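You operate a simulated robot arm through the tools that you are given. There is no shell and no other tool. Be economical: measure what you need, move in short steps, check, and stop when the job is done.

You run a simulated robot arm. Do the job below in one go: nothing can be reset, and whatever is moved stays where it is left.

Task
Take the soft fibre pad with the smallest size on its label from the packing bench top and leave it on the cistern lid mat.
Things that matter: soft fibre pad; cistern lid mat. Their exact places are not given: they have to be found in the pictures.

The check looks at the end state, three seconds after you hand in, the way a careful person would. Anything else that was tipped, shoved, dropped, spilled or broken makes it a failure. Lids that push on must go on centred and level and be pressed home; caps that screw on are set level and turned clockwise until they are tight.

Robot
A 7-joint arm with a two-finger parallel gripper on a trunk, on a base that drives. Base frame: it is fixed to the floor where the robot stands at the start and does not move with it; the origin is under the middle of the robot, x ahead of it, y to its left, z up. Readings come in m, degrees, newtons and seconds.
With the tool pointing down near the work surface it reaches from about 0.36 to 0.76 m from the robot's upright axis, wherever it stands. Its first joint turns from -115.0 to 115.0 degrees. Places, roughly: cistern lid mat [0.3, -2.4, 0.8]. Payload 3.91 kg.
Tool frame: the origin (TCP) lies between the finger pads and is the grasp point; the fingertips stand 0.03 m ahead of it; z points along the fingers, y is the line along which they close. Largest opening 0.11 m; finger width 0.02, thickness 0.01; the body of the gripper, 0.048 by 0.112 m, starts 0.055 m behind the TCP.
Orientation is that of the tool frame in the base frame, as a unit quaternion [x, y, z, w]. With the fingers straight down and closing along the base's y, the tool's x points along the base's -x, its y along +y and its z along -z.

Tools
- The arm moves only by the tool nudge_tool. Its argument "targets" is a list of rows, each a list of 7 numbers: the closure, from 0 (fully open) to 1 (shut), then the shift along the tool's x, y, z in m, then the turn, a rotation vector about the tool's x, y, z in rad. In form: [[grip, tx, ty, tz, wx, wy, wz], ...]. A call has 1 to 10 rows; each row shifts and turns the commanded pose from where the row before left it, along the tool's axes as they then stand. Rows are played at 5 a second. More than 0.05 m and 8.6 degrees between two rows, or a gripper value outside its range, and nothing of the call is played. Where a pose cannot be reached the arm comes as near as it can. A force on the tool above 40 N (or 10 N above the force at the start of the call, whichever is more), or a blocked arm, ends the call early, and 0.2 s more pass. The fingers move at their own pace (about 0.108 m/s each) and stop on an object; they squeeze with about 34 N. The grip force told is the motor's: it shows also when the fingers shut on nothing. Time passes only in rows, and 0.2 s behind the last, so rows that do not move let the fingers close. The reply holds the time, the measured pose of the TCP, the force on the tool along the base axes, the opening and the grip force, in the units named above and with some noise.
- Cameras (640 x 400 px; columns grow to the right, rows downward): "scene" is now at [0.0207, 0.1718, 1.5386]; the picture's right is [0.22, -0.98, 0.00], its down [-0.70, -0.16, -0.70] and it looks along [0.68, 0.15, -0.72] (base axes); focal length 256 px, centre (320, 200). "wrist" rides on the gripper at [-0.036, 0, -0.057] in the tool frame; the picture's right is [0.00, -1.00, 0.00], its down [0.97, 0.00, -0.24] and it looks along [0.24, 0.00, 0.97] (tool axes); focal length 218 px, centre (320, 200).
- capture(camera): a new picture of that camera. It takes no simulated time.
- move_column(by): slides the trunk up (or, below 0, down) by that many m; the arm and the scene camera ride with it, the base frame stays. It gives what a move gives, with no picture.
- steer(legs): drives the robot by 1 to 6 legs, each [ahead, turn to the left] in m and degrees, along the robot's own axes; the way and the turn of a leg run together, so that a leg with both is an arc; at most 1.5 m and 180 degrees a leg. The arm and the cameras ride along, it lands a little off, and it stops where it bumps. It gives what a move gives.
- turn_head(pan, tilt): turns the head with the scene camera to pan (to the left, within 155 degrees either way) and tilt (down, from -29 to 69), counted from straight ahead of the robot. It gives what a move gives.
- pixel_to_xyz(camera, pixels): there is no depth. For up to 12 entries [column, row, z] of the newest picture of that camera ("zoom" is the newest enlarged one), the place [x, y] in the base frame at which the ray of that pixel passes the height z, good to about 0.002 m. It takes no simulated time.
- enlarge(camera, box): a new picture of the part [left, top, right, bottom] of that camera's present view, enlarged. It takes no simulated time.
- hand_in(): hands the job in; it is judged then, once.

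Go step by step. Measure first, check grasps and placings, and put right what went wrong. The budget is 80 turns and 68 pictures, counting those below and the enlarged ones. Unless the task says otherwise, let go and move clear before handing in, and close with one line.

The tools are called after "Call:" as a command line: name --pt "numbers of a row" for each row, then --argument value for the rest, lists and objects as JSON in quotes. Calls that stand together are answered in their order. nudge_tool: Moves the arm, as the interface text tells. Its arguments: {"type":"object","properties":{"targets":{"type":"array"}},"required":["targets"]} The other tools are called the same way: move_column (by) slides the trunk up or down; steer (legs) drives the base; turn_head (pan, tilt) turns the head that bears the scene camera; capture (camera) takes a picture; pixel_to_xyz (camera, pixels) gives the place at which the rays of pixels pass given heights; enlarge (camera, box) takes an enlarged picture of a part of a camera's view; hand_in () hands the job in.

At the start:

```text
time_s: 0.0
tcp_pos: [0.503, 0.0775, 1.1155]
tool_rot: [0.004, 1.0, 0.001, -0.001]
contact_force: [-0.1, 0.0, 0.2]
grip_width: 0.11
finger_force: 0.1
trunk travel left (down, up): [-0.65, 0.34]
robot x, y, heading: [-0.001, -0.002, -0.1]
head pan, tilt: [12.7, 45.9]
```

scene: 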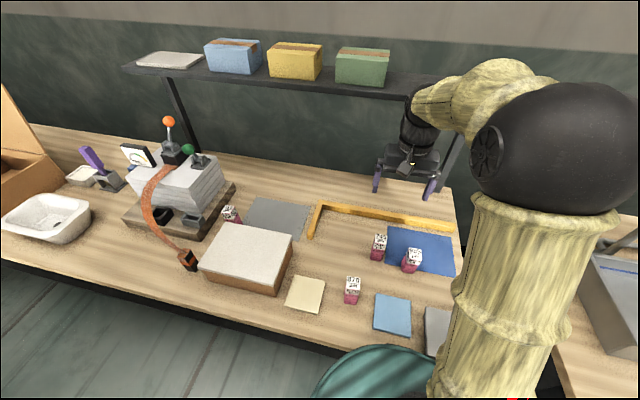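
wrist: 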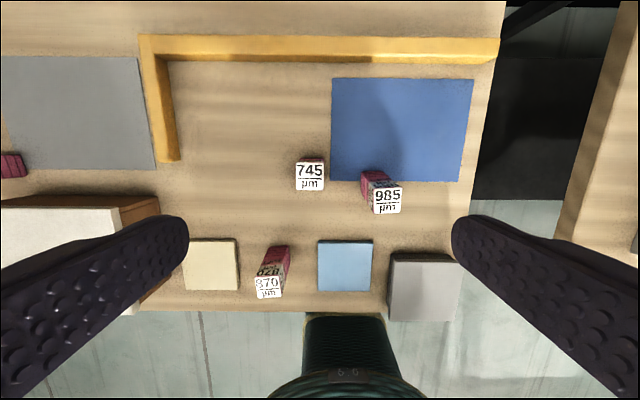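

The wrist picture shows labelled pads 745 (310,177), 985 (387,200) and 870 (268,287), and a fourth at the left edge (12,165). I enlarge the scene to read the fourth label.

Call:
enlarge --camera "scene" --box '[180, 180, 300, 255]'

Call:
enlarge --camera "scene" --box '[320, 220, 480, 320]'

```text
5.33 times, centred on (240, 218) of scene
```

zoom: 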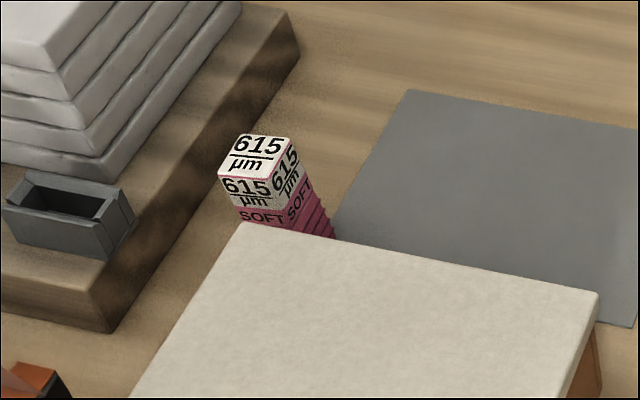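

```text
4.00 times, centred on (400, 270) of scene
```

zoom: 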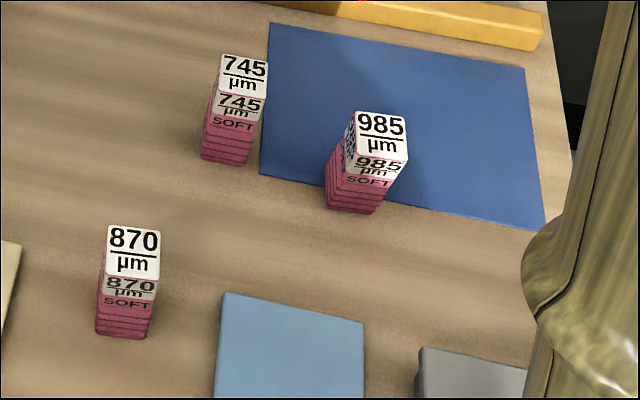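

615 µm SOFT is the smallest so far, standing between the grey-block base and the white-topped box. I look round for more pads hidden by the arm or off-picture, and for the mat.

Call:
turn_head --pan 50 --tilt 40

Call:
capture --camera "scene"

Call:
turn_head --pan -50 --tilt 40

Call:
capture --camera "scene"

Call:
turn_head --pan -90 --tilt 25

Call:
capture --camera "scene"

```text
time_s: 1.0
tcp_pos: [0.5028, 0.0771, 1.1149]
tool_rot: [0.003, 1.0, 0.0, 0.0]
contact_force: [-0.3, -0.1, 0.2]
grip_width: 0.11
finger_force: 0.1
trunk travel left (down, up): [-0.65, 0.34]
robot x, y, heading: [-0.0009, -0.0012, -0.1]
head pan, tilt: [50.0, 40.0]
```

```text
63 pictures are left
```

scene: 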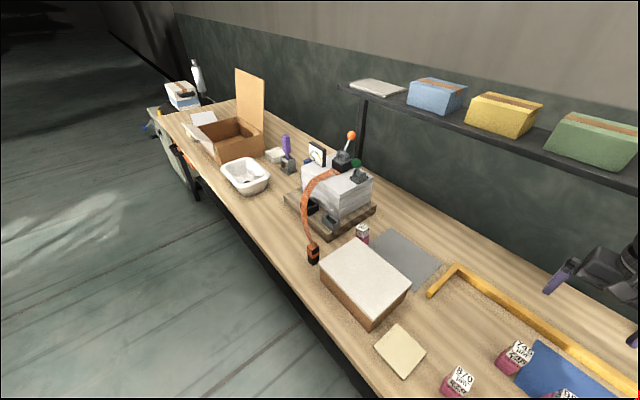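

```text
time_s: 2.8
tcp_pos: [0.5032, 0.0764, 1.1162]
tool_rot: [0.004, 1.0, 0.0, 0.0]
contact_force: [0.2, -0.5, 0.2]
grip_width: 0.1102
finger_force: 0.1
trunk travel left (down, up): [-0.65, 0.34]
robot x, y, heading: [0.0004, -0.0018, -0.2]
head pan, tilt: [-50.0, 40.0]
```

```text
62 pictures are left
```

scene: 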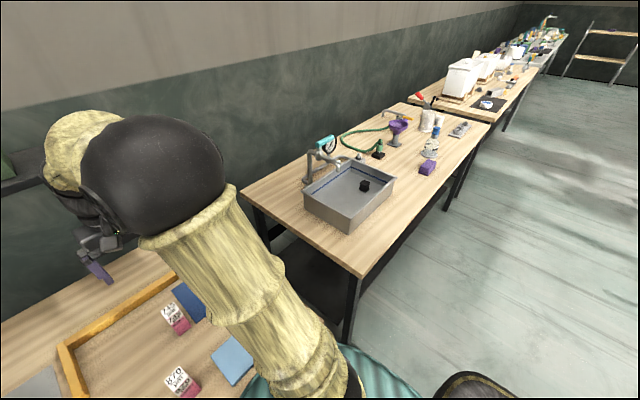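

```text
time_s: 3.9
tcp_pos: [0.5029, 0.078, 1.1166]
tool_rot: [0.003, 1.0, -0.001, 0.0]
contact_force: [-0.8, 0.5, 0.8]
grip_width: 0.1098
finger_force: 0.0
trunk travel left (down, up): [-0.65, 0.34]
robot x, y, heading: [-0.0002, -0.0007, -0.1]
head pan, tilt: [-90.0, 25.0]
```

```text
61 pictures are left
```

scene: 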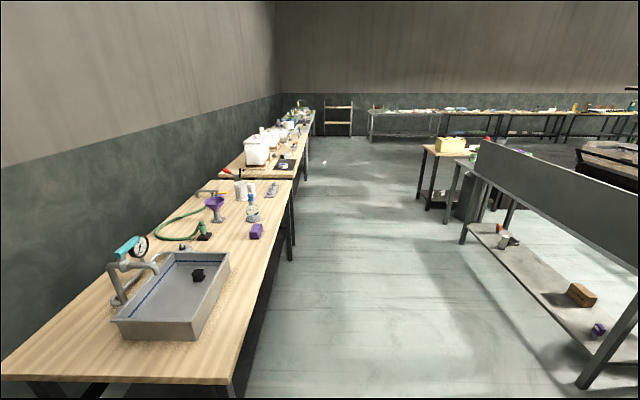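

No other pads are visible; the dark mat seems to be at about (287,163) on the third bench. I aim the head at the 615 pad to measure it.

Call:
turn_head --pan 45 --tilt 48

Call:
capture --camera "scene"

Call:
enlarge --camera "scene" --box '[280, 130, 480, 255]'

```text
time_s: 6.0
tcp_pos: [0.5034, 0.0774, 1.1156]
tool_rot: [0.004, 1.0, 0.0, 0.0]
contact_force: [-0.6, 0.6, -0.2]
grip_width: 0.1099
finger_force: 0.2
trunk travel left (down, up): [-0.65, 0.34]
robot x, y, heading: [-0.0009, -0.0026, -0.2]
head pan, tilt: [45.0, 48.0]
```

```text
60 pictures are left
```

scene: 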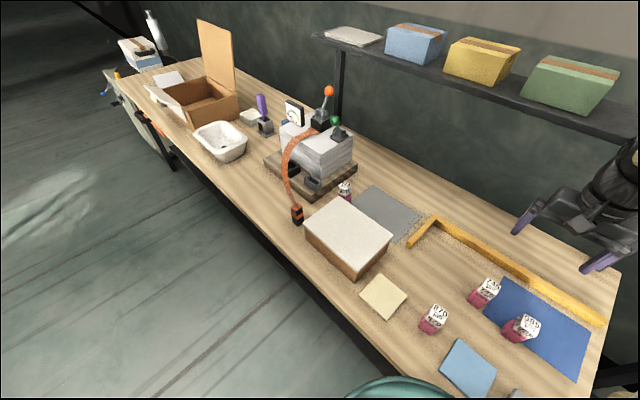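

```text
3.20 times, centred on (380, 192) of scene
```

zoom: 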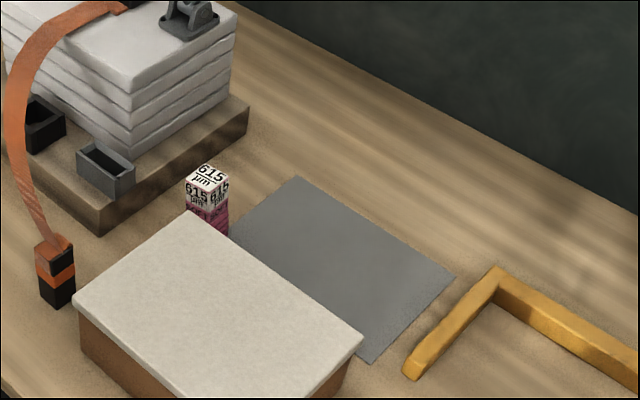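

The 615 label's top is at zoom (208,179). I convert it, the box top corners and other pads at trial heights.

Call:
pixel_to_xyz --camera "zoom" --pixels '[[208, 179, 0.8], [208, 179, 0.86], [185, 214, 0.86], [185, 214, 0.88], [75, 297, 0.88], [362, 340, 0.88], [222, 240, 0.8], [103, 235, 0.8], [248, 130, 0.8], [248, 107, 0.83], [300, 177, 0.8], [225, 232, 0.8]]'

Call:
pixel_to_xyz --camera "scene" --pixels '[[439, 312, 0.86], [439, 312, 0.85], [432, 335, 0.8], [426, 330, 0.8], [345, 284, 0.8], [296, 222, 0.8], [297, 208, 0.83], [359, 282, 0.8], [355, 279, 0.8]]'

Call:
pixel_to_xyz --camera "wrist" --pixels '[[268, 287, 0.86], [268, 287, 0.85], [268, 287, 0.84], [12, 165, 0.8], [28, 176, 0.8], [28, 152, 0.8], [120, 208, 0.88], [120, 208, 0.87], [160, 199, 0.87]]'

```text
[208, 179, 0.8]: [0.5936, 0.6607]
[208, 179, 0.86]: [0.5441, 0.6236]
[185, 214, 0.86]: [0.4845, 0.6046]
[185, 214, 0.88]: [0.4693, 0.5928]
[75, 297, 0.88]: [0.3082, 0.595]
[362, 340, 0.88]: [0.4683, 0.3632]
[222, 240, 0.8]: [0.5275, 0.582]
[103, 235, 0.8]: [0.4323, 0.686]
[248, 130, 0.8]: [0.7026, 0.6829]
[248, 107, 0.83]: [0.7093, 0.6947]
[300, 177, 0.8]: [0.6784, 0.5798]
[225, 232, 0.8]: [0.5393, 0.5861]
```

```text
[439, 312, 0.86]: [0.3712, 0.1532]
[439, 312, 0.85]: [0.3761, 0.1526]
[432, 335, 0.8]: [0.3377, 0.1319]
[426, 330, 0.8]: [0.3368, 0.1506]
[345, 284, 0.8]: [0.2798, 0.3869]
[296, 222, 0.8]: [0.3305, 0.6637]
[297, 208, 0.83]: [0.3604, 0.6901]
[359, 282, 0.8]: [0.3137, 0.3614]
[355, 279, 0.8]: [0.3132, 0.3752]
```

```text
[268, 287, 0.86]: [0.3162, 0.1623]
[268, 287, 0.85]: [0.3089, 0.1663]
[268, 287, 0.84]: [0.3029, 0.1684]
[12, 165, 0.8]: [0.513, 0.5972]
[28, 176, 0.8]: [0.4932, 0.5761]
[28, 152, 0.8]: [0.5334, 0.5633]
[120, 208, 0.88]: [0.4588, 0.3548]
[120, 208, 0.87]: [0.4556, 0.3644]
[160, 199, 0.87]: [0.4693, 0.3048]
```

Triangulating scene and wrist gives the pad centre at about (0.51, 0.59), roughly 0.1 m tall, just out of reach. I back off and drive left to stand at about (-0.05, 0.45).

Call:
steer --legs '[[-0.3, 0], [0, 90], [0.45, 0], [0, -90], [0.25, 0]]'

Call:
turn_head --pan 15 --tilt 48

Call:
capture --camera "scene"

Call:
capture --camera "wrist"

```text
time_s: 19.5
tcp_pos: [0.4559, 0.5169, 1.1161]
tool_rot: [0.012, 1.0, 0.0, 0.0]
contact_force: [0.0, 0.7, 0.0]
grip_width: 0.1103
finger_force: 0.1
trunk travel left (down, up): [-0.65, 0.34]
robot x, y, heading: [-0.0448, 0.45, -0.8]
head pan, tilt: [45.0, 48.0]
```

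```text
time_s: 20.4
tcp_pos: [0.4572, 0.5171, 1.1165]
tool_rot: [0.011, 1.0, 0.0, 0.0]
contact_force: [1.1, -0.3, 0.1]
grip_width: 0.1099
finger_force: 0.1
trunk travel left (down, up): [-0.65, 0.34]
robot x, y, heading: [-0.0453, 0.448, -0.8]
head pan, tilt: [15.0, 48.0]
```

```text
58 pictures are left
```

scene: 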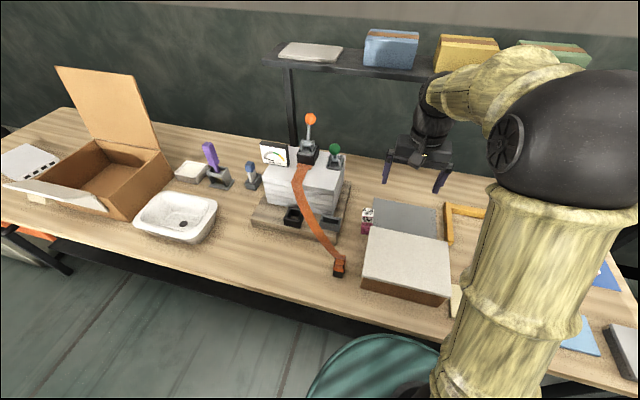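

```text
57 pictures are left
```

wrist: 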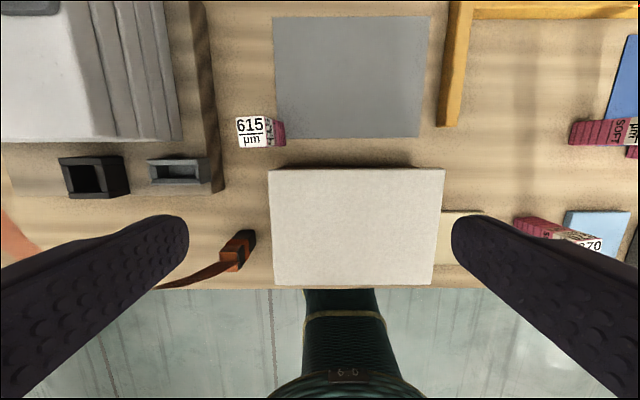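

Now the wrist sees the 615 pad: label (253,131), foot right edge (285,122–146), grey mat edge (278), base edge (218). I convert these.

Call:
pixel_to_xyz --camera "wrist" --pixels '[[235, 117, 0.89], [270, 147, 0.89], [253, 131, 0.89], [285, 122, 0.8], [285, 146, 0.8], [222, 190, 0.8], [222, 150, 0.8], [208, 100, 0.83], [268, 170, 0.88], [445, 170, 0.88], [204, 157, 0.86], [183, 138, 0.9]]'

Call:
pixel_to_xyz --camera "scene" --pixels '[[367, 214, 0.89], [367, 214, 0.87], [367, 214, 0.9], [365, 234, 0.8]]'

Call:
enlarge --camera "scene" --box '[320, 180, 440, 255]'

```text
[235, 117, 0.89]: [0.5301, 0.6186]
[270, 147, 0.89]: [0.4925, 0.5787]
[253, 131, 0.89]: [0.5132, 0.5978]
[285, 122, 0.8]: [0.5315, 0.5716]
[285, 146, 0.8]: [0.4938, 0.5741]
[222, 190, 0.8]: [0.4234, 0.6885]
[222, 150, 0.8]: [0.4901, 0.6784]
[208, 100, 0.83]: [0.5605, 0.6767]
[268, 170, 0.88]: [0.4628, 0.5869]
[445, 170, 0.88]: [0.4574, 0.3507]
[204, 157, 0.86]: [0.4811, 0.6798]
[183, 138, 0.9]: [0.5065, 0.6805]
```

```text
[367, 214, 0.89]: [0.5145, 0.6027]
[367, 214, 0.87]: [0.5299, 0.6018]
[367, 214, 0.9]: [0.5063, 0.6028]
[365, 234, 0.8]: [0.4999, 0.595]
```

```text
5.33 times, centred on (380, 218) of scene
```

zoom: 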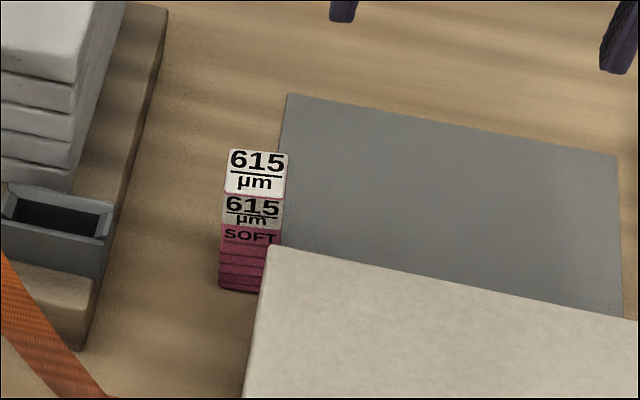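

The pad is about 0.04 m square, centred at about (0.512, 0.597) with its top near 0.89; there is finger room on both y sides (base edge at y 0.678). I move above it and check.

Call:
nudge_tool --pt "0 -0.0266 0.0406 0 0 0 0" --pt "0 -0.0266 0.0406 0 0 0 0" --pt "0 0 0 0.04 0 0 -0.022" --pt "0 0 0 0.04 0 0 0" --pt "0 0 0 0.04 0 0 0" --pt "0 0 0 0 0 0 0"

Call:
capture --camera "wrist"

Call:
capture --camera "scene"

```text
time_s: 21.8
tcp_pos: [0.5104, 0.598, 0.9969]
tool_rot: [0.0, 1.0, 0.0, 0.001]
contact_force: [-1.6, 0.8, -0.2]
grip_width: 0.11
finger_force: 0.1
trunk travel left (down, up): [-0.65, 0.34]
robot x, y, heading: [-0.0455, 0.4475, -0.8]
head pan, tilt: [15.0, 48.0]
```

```text
55 pictures are left
```

wrist: 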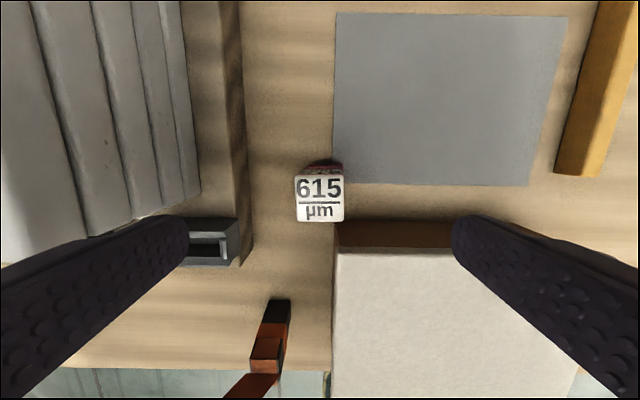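

```text
54 pictures are left
```

scene: 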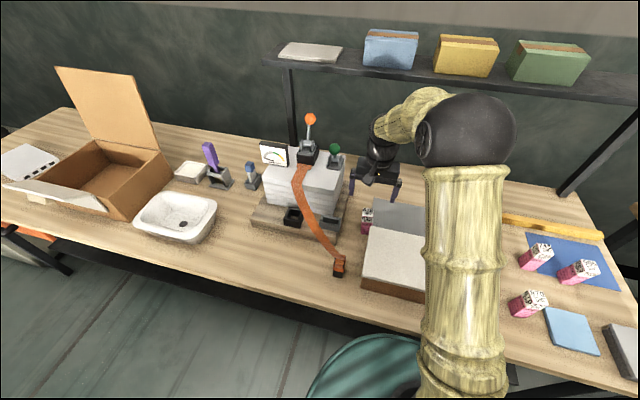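

The label spans (295–344, 177–222), centred between the fingers. I check its size at two heights before going down.

Call:
pixel_to_xyz --camera "wrist" --pixels '[[295, 177, 0.89], [344, 222, 0.89], [319, 199, 0.89], [319, 199, 0.87], [319, 163, 0.8]]'

```text
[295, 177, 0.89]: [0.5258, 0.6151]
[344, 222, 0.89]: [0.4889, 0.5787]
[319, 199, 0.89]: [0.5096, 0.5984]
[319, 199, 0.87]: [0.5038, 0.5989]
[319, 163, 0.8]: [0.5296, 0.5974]
```

Centre (0.510, 0.598) matches the tool. I descend to z≈0.86 in slow steps.

Call:
nudge_tool --pt "0 0 0 0.03 0 0 0" --pt "0 0 0 0.03 0 0 0" --pt "0 0 0 0.03 0 0 0" --pt "0 0 0 0.025 0 0 0" --pt "0 0 0 0.02 0 0 0" --pt "0 0 0 0 0 0 0"

Call:
capture --camera "wrist"

Call:
enlarge --camera "scene" --box '[300, 130, 440, 220]'

```text
time_s: 23.2
tcp_pos: [0.5116, 0.5973, 0.8603]
tool_rot: [0.0, 1.0, 0.0, 0.0]
contact_force: [0.4, 0.2, -0.1]
grip_width: 0.11
finger_force: 0.0
trunk travel left (down, up): [-0.65, 0.34]
robot x, y, heading: [-0.0458, 0.4487, -0.8]
head pan, tilt: [15.0, 48.0]
```

```text
53 pictures are left
```

wrist: 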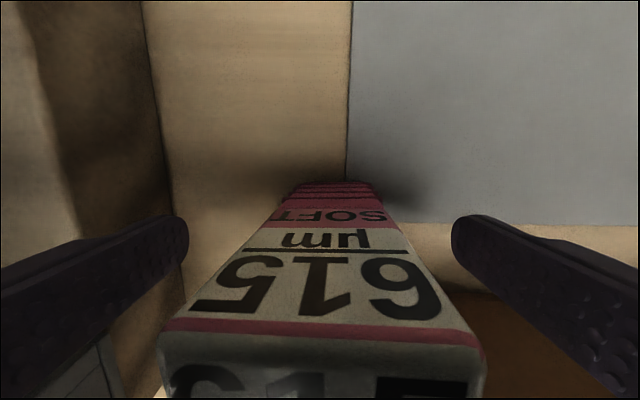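

```text
4.44 times, centred on (370, 175) of scene
```

zoom: 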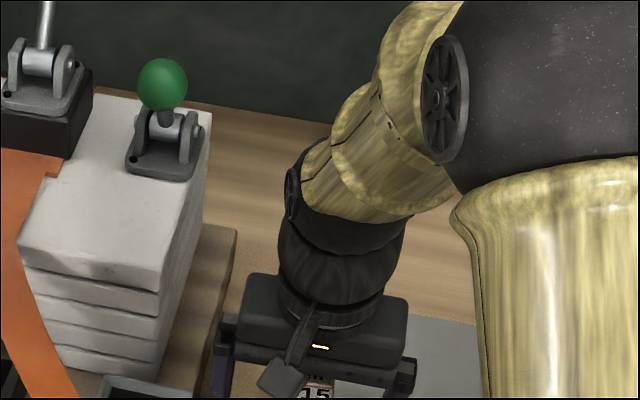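

The pad is centred between the fingers. It is soft, so I close in stages and watch the width and grip force.

Call:
nudge_tool --pt "0.55 0 0 0 0 0 0" --pt "0.62 0 0 0 0 0 0" --pt "0.66 0 0 0 0 0 0" --pt "0.66 0 0 0 0 0 0" --pt "0.66 0 0 0 0 0 0"

```text
time_s: 24.4
tcp_pos: [0.5118, 0.5981, 0.862]
tool_rot: [0.0, 1.0, 0.0, 0.0]
contact_force: [0.2, -0.3, 0.7]
grip_width: 0.0374
finger_force: 0.0
trunk travel left (down, up): [-0.65, 0.34]
robot x, y, heading: [-0.0499, 0.4444, -0.9]
head pan, tilt: [15.0, 48.0]
```

Call:
nudge_tool --pt "0.69 0 0 0 0 0 0" --pt "0.69 0 0 0 0 0 0" --pt "0.69 0 0 0 0 0 0"

Call:
capture --camera "wrist"

```text
time_s: 25.2
tcp_pos: [0.51, 0.597, 0.861]
tool_rot: [-0.001, 1.0, 0.0, 0.0]
contact_force: [1.0, -2.2, 0.4]
grip_width: 0.0358
finger_force: 33.8
trunk travel left (down, up): [-0.65, 0.34]
robot x, y, heading: [-0.0482, 0.4443, -0.7]
head pan, tilt: [15.0, 48.0]
```

```text
51 pictures are left
```

wrist: 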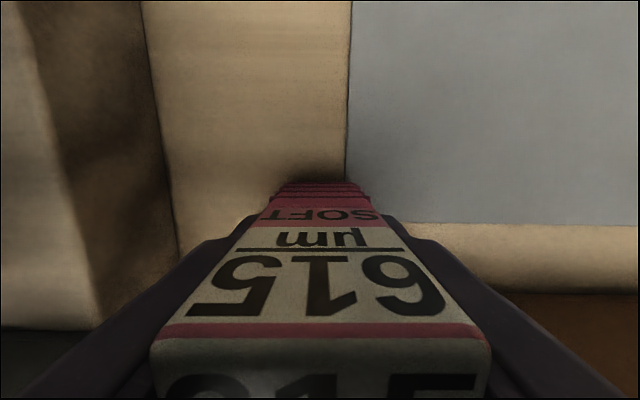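

Contact at 0.036 m with 33.8 N, and the pad holds its shape. I lift straight up.

Call:
nudge_tool --pt "0.7 0 0 -0.02 0 0 0" --pt "0.7 0 0 -0.03 0 0 0" --pt "0.7 0 0 -0.04 0 0 0" --pt "0.7 0 0 -0.04 0 0 0" --pt "0.7 0 0 -0.04 0 0 0" --pt "0.7 0 0 -0.04 0 0 0" --pt "0.7 0 0 -0.04 0 0 0" --pt "0.7 0 0 0 0 0 0"

Call:
capture --camera "wrist"

Call:
capture --camera "scene"

```text
time_s: 27.0
tcp_pos: [0.5116, 0.5972, 1.1092]
tool_rot: [0.0, 1.0, -0.001, 0.0]
contact_force: [0.3, 0.0, -2.3]
grip_width: 0.0357
finger_force: 34.0
trunk travel left (down, up): [-0.65, 0.34]
robot x, y, heading: [-0.0456, 0.4466, -0.7]
head pan, tilt: [15.0, 48.0]
```

```text
50 pictures are left
```

wrist: 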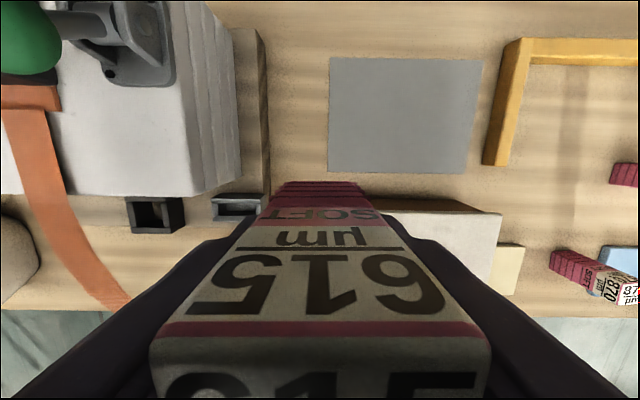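

```text
49 pictures are left
```

scene: 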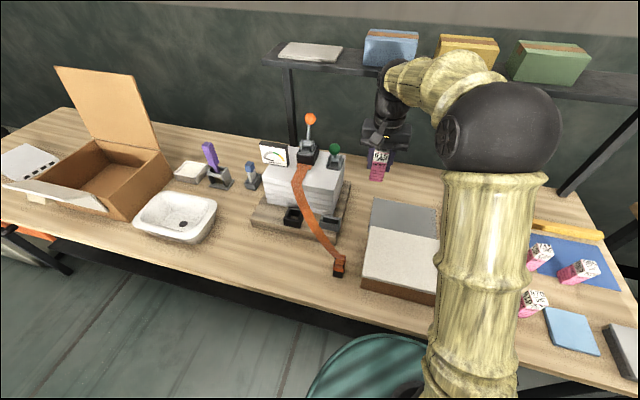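

The pad is held (0.0357 m, 34 N). I back away and drive along the benches toward y≈-2.3, keeping at x≈-0.6, and then look before turning in.

Call:
steer --legs '[[-0.55, 0], [0, -90], [1.4, 0], [0.9, 0]]'

Call:
turn_head --pan 50 --tilt 35

Call:
capture --camera "scene"

```text
time_s: 44.9
tcp_pos: [-0.4632, -2.3962, 1.1103]
tool_rot: [0.702, 0.712, 0.0, 0.0]
contact_force: [-0.3, -0.3, -2.0]
grip_width: 0.0359
finger_force: 34.1
trunk travel left (down, up): [-0.65, 0.34]
robot x, y, heading: [-0.6211, -1.8377, -90.2]
head pan, tilt: [15.0, 48.0]
```

```text
time_s: 45.9
tcp_pos: [-0.4635, -2.3976, 1.1101]
tool_rot: [0.703, 0.712, 0.0, 0.0]
contact_force: [0.0, 0.7, -2.4]
grip_width: 0.0358
finger_force: 33.6
trunk travel left (down, up): [-0.65, 0.34]
robot x, y, heading: [-0.6225, -1.8374, -90.1]
head pan, tilt: [50.0, 35.0]
```

```text
48 pictures are left
```

scene: 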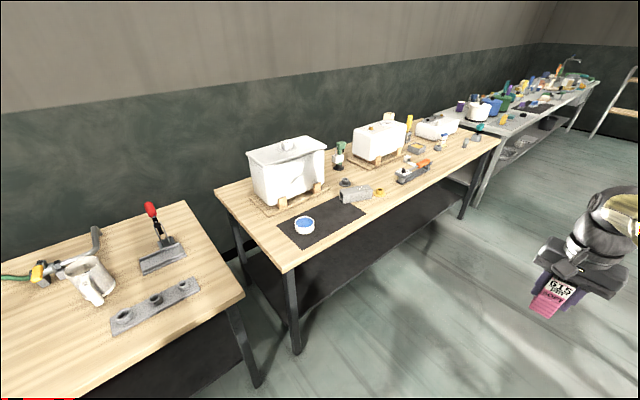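

The mat is the dark rug at (322,223), with a tin at (305,226) on it and a grey plumbing fitting at (355,195) touching its rear edge. I measure it and enlarge.

Call:
pixel_to_xyz --camera "scene" --pixels '[[278, 224, 0.8], [340, 199, 0.8], [365, 215, 0.8], [300, 248, 0.8], [305, 234, 0.8], [290, 272, 0.8], [217, 192, 0.8], [500, 143, 0.8]]'

Call:
enlarge --camera "scene" --box '[240, 170, 400, 270]'

```text
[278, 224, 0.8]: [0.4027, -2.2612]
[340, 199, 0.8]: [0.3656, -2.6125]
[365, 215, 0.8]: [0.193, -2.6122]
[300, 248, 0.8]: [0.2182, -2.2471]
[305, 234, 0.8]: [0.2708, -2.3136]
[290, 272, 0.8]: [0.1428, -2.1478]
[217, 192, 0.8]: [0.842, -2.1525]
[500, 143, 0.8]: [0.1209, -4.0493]
```

```text
4.00 times, centred on (320, 220) of scene
```

zoom: 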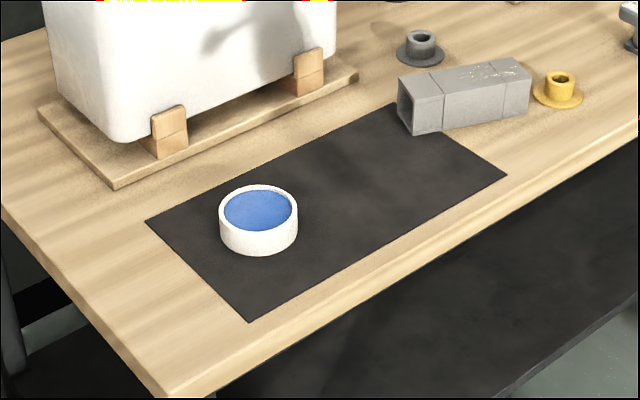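

Call:
pixel_to_xyz --camera "zoom" --pixels '[[145, 220, 0.8], [249, 323, 0.8], [507, 175, 0.8], [392, 103, 0.8], [259, 255, 0.8], [298, 235, 0.8], [219, 235, 0.8], [414, 135, 0.8], [400, 118, 0.8], [445, 128, 0.8], [258, 210, 0.83], [115, 188, 0.8]]'

```text
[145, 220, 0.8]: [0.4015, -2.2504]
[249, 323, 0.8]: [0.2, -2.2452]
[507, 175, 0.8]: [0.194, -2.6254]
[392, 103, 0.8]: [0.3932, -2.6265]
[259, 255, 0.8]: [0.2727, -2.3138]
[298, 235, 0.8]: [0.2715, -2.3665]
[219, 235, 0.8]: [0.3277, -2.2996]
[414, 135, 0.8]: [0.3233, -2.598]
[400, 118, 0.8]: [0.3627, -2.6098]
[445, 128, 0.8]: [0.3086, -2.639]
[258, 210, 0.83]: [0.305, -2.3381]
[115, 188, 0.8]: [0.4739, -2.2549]
```

The mat spans x 0.197–0.398, y -2.625…-2.247, with the tin at (0.31,-2.335) and the fitting at y<-2.598. The free spot is about (0.27,-2.48); I drive so that the arm comes over it.

Call:
steer --legs '[[0.79, 0], [0, 90], [0.33, 0]]'

Call:
turn_head --pan 15 --tilt 48

Call:
capture --camera "scene"

Call:
capture --camera "wrist"

```text
time_s: 55.8
tcp_pos: [0.2687, -2.4763, 1.1104]
tool_rot: [-0.005, 1.0, 0.0, 0.0]
contact_force: [-0.8, 0.4, -2.2]
grip_width: 0.0357
finger_force: 33.9
trunk travel left (down, up): [-0.65, 0.34]
robot x, y, heading: [-0.2908, -2.6286, -0.4]
head pan, tilt: [50.0, 35.0]
```

```text
time_s: 56.8
tcp_pos: [0.2679, -2.4762, 1.1106]
tool_rot: [-0.003, 1.0, 0.0, 0.0]
contact_force: [-0.3, -0.4, -2.1]
grip_width: 0.0359
finger_force: 34.4
trunk travel left (down, up): [-0.65, 0.34]
robot x, y, heading: [-0.2923, -2.6294, -0.1]
head pan, tilt: [15.0, 48.0]
```

```text
46 pictures are left
```

scene: 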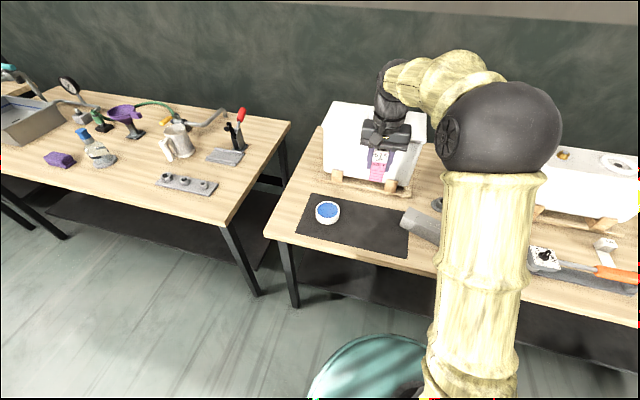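

```text
45 pictures are left
```

wrist: 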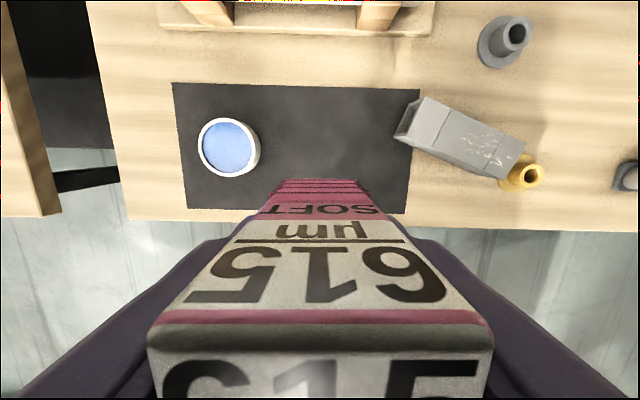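

The wrist sees the mat corners at (173,83), (420,90), (407,213), (188,208) and the tin at (231,147). I check them in base coordinates.

Call:
pixel_to_xyz --camera "wrist" --pixels '[[173, 83, 0.8], [420, 90, 0.8], [407, 213, 0.8], [188, 208, 0.8], [261, 150, 0.83], [231, 147, 0.83], [395, 135, 0.85], [400, 140, 0.8]]'

```text
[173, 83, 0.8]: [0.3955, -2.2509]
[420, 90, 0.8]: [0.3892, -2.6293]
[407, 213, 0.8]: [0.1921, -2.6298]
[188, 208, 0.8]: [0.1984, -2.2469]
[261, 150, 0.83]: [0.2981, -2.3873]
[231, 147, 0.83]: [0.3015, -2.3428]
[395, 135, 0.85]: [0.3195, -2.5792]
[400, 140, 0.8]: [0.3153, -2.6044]
```

The tin edge is at y≈-2.387 and the fitting at about -2.58, so I aim for (0.285,-2.482) and descend to just above the mat.

Call:
nudge_tool --pt "0.7 -0.017 -0.006 0 0 0 0" --pt "0.7 0 0 0.04 0 0 0" --pt "0.7 0 0 0.04 0 0 0" --pt "0.7 0 0 0.04 0 0 0" --pt "0.7 0 0 0.04 0 0 0" --pt "0.7 0 0 0.04 0 0 0" --pt "0.7 0 0 0.02 0 0 0" --pt "0.7 0 0 0.015 0 0 0" --pt "0.7 0 0 0 0 0 0"

Call:
capture --camera "wrist"

Call:
enlarge --camera "scene" --box '[280, 150, 440, 250]'

```text
time_s: 58.8
tcp_pos: [0.2857, -2.4815, 0.8747]
tool_rot: [-0.004, 1.0, 0.0, 0.0]
contact_force: [-0.1, 1.0, -1.4]
grip_width: 0.0357
finger_force: 32.9
trunk travel left (down, up): [-0.65, 0.34]
robot x, y, heading: [-0.2901, -2.6306, -0.3]
head pan, tilt: [15.0, 48.0]
```

```text
44 pictures are left
```

wrist: 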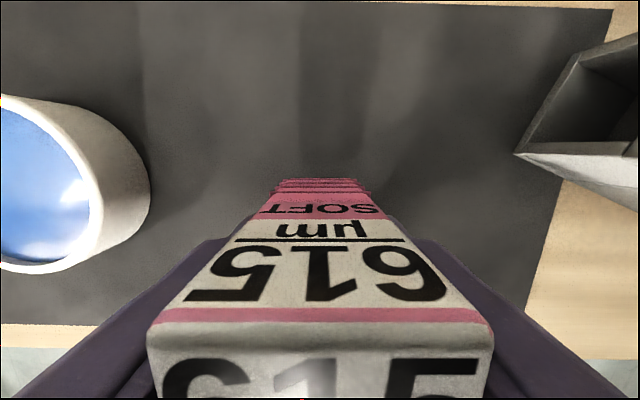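

```text
4.00 times, centred on (360, 200) of scene
```

zoom: 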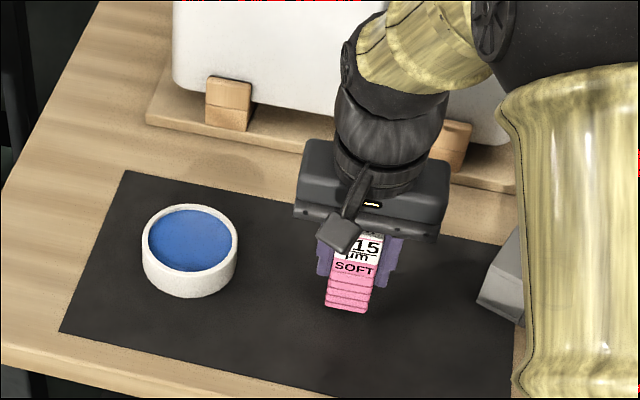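

Clear on all sides. I lower in small steps until the force shows contact (the pad weighs about 2 N).

Call:
nudge_tool --pt "0.7 0 0 0.005 0 0 0" --pt "0.7 0 0 0.003 0 0 0" --pt "0.7 0 0 0.002 0 0 0" --pt "0.7 0 0 0 0 0 0"

```text
time_s: 59.8
tcp_pos: [0.2856, -2.4822, 0.8646]
tool_rot: [-0.004, 1.0, 0.0, -0.001]
contact_force: [-0.6, -0.1, -2.1]
grip_width: 0.0355
finger_force: 34.4
trunk travel left (down, up): [-0.65, 0.34]
robot x, y, heading: [-0.2877, -2.6285, -0.2]
head pan, tilt: [15.0, 48.0]
```

Call:
nudge_tool --pt "0.7 0 0 0.002 0 0 0" --pt "0.7 0 0 0 0 0 0"

```text
time_s: 60.4
tcp_pos: [0.2851, -2.4818, 0.863]
tool_rot: [-0.004, 1.0, 0.0, 0.0]
contact_force: [-0.1, 1.3, -2.3]
grip_width: 0.0362
finger_force: 34.7
trunk travel left (down, up): [-0.65, 0.34]
robot x, y, heading: [-0.2889, -2.6266, -0.3]
head pan, tilt: [15.0, 48.0]
```

Call:
nudge_tool --pt "0.7 0 0 0.0015 0 0 0" --pt "0.7 0 0 0 0 0 0"

```text
time_s: 61.0
tcp_pos: [0.2855, -2.4817, 0.861]
tool_rot: [-0.004, 1.0, 0.0, 0.0]
contact_force: [0.6, 0.3, -1.5]
grip_width: 0.0356
finger_force: 34.0
trunk travel left (down, up): [-0.65, 0.34]
robot x, y, heading: [-0.2862, -2.6345, -0.4]
head pan, tilt: [15.0, 48.0]
```

Call:
nudge_tool --pt "0.7 0 0 0.0015 0 0 0" --pt "0.7 0 0 0 0 0 0"

```text
time_s: 61.6
tcp_pos: [0.2838, -2.4825, 0.8608]
tool_rot: [-0.005, 1.0, 0.0, 0.0]
contact_force: [0.6, -0.2, -2.2]
grip_width: 0.0359
finger_force: 33.9
trunk travel left (down, up): [-0.65, 0.34]
robot x, y, heading: [-0.2875, -2.6324, -0.2]
head pan, tilt: [15.0, 48.0]
```

Call:
nudge_tool --pt "0.7 0 0 0.0015 0 0 0" --pt "0.7 0 0 0 0 0 0"

Call:
enlarge --camera "scene" --box '[340, 190, 404, 230]'

```text
time_s: 62.2
tcp_pos: [0.2835, -2.4822, 0.8599]
tool_rot: [-0.005, 1.0, 0.0, 0.001]
contact_force: [-0.2, 0.0, 7.2]
grip_width: 0.036
finger_force: 34.4
trunk travel left (down, up): [-0.65, 0.34]
robot x, y, heading: [-0.2923, -2.6334, -0.4]
head pan, tilt: [15.0, 48.0]
```

```text
10.00 times, centred on (372, 210) of scene
```

zoom: 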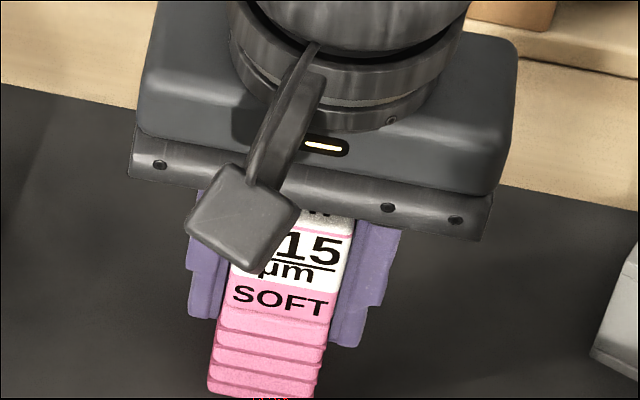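

The force went to +7 N, so the pad stands on the mat. I open (to about 0.08 m) and rise straight up.

Call:
nudge_tool --pt "0.6 0 0 0 0 0 0" --pt "0.3 0 0 0 0 0 0" --pt "0.25 0 0 0 0 0 0" --pt "0.25 0 0 -0.02 0 0 0" --pt "0.25 0 0 -0.04 0 0 0" --pt "0.25 0 0 -0.04 0 0 0" --pt "0.25 0 0 -0.04 0 0 0" --pt "0.25 0 0 -0.04 0 0 0" --pt "0.25 0 0 0 0 0 0"

Call:
capture --camera "wrist"

Call:
enlarge --camera "scene" --box '[280, 150, 440, 250]'

```text
time_s: 64.2
tcp_pos: [0.2844, -2.4824, 1.0382]
tool_rot: [-0.004, 1.0, 0.0, 0.0]
contact_force: [-0.5, -0.5, -0.4]
grip_width: 0.0826
finger_force: 0.1
trunk travel left (down, up): [-0.65, 0.34]
robot x, y, heading: [-0.2902, -2.6284, -0.4]
head pan, tilt: [15.0, 48.0]
```

```text
41 pictures are left
```

wrist: 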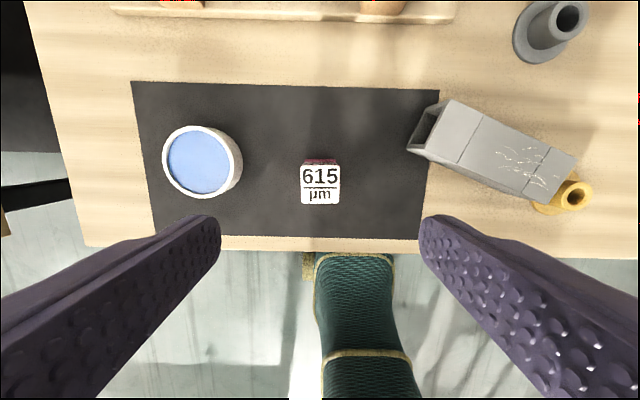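

```text
4.00 times, centred on (360, 200) of scene
```

zoom: 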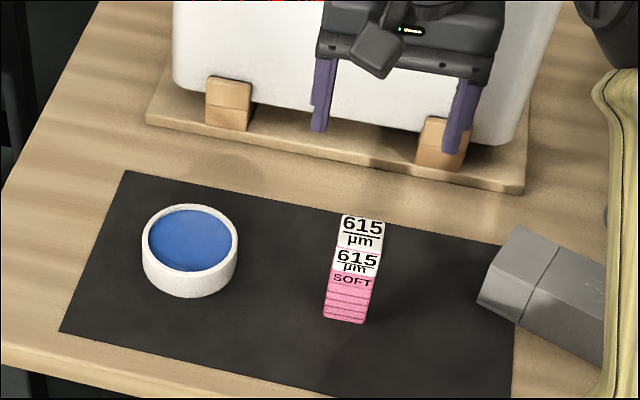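

The 615 pad stands upright and free on the mat (zoom 355,270), nothing else was moved, and the gripper is clear above it. I hand in.

Call:
hand_in

```text
The job is handed in.
```

The 615 µm soft fibre pad, the smallest size I found on the packing bench, is standing upright on the cistern lid mat, with the gripper clear and nothing else moved.
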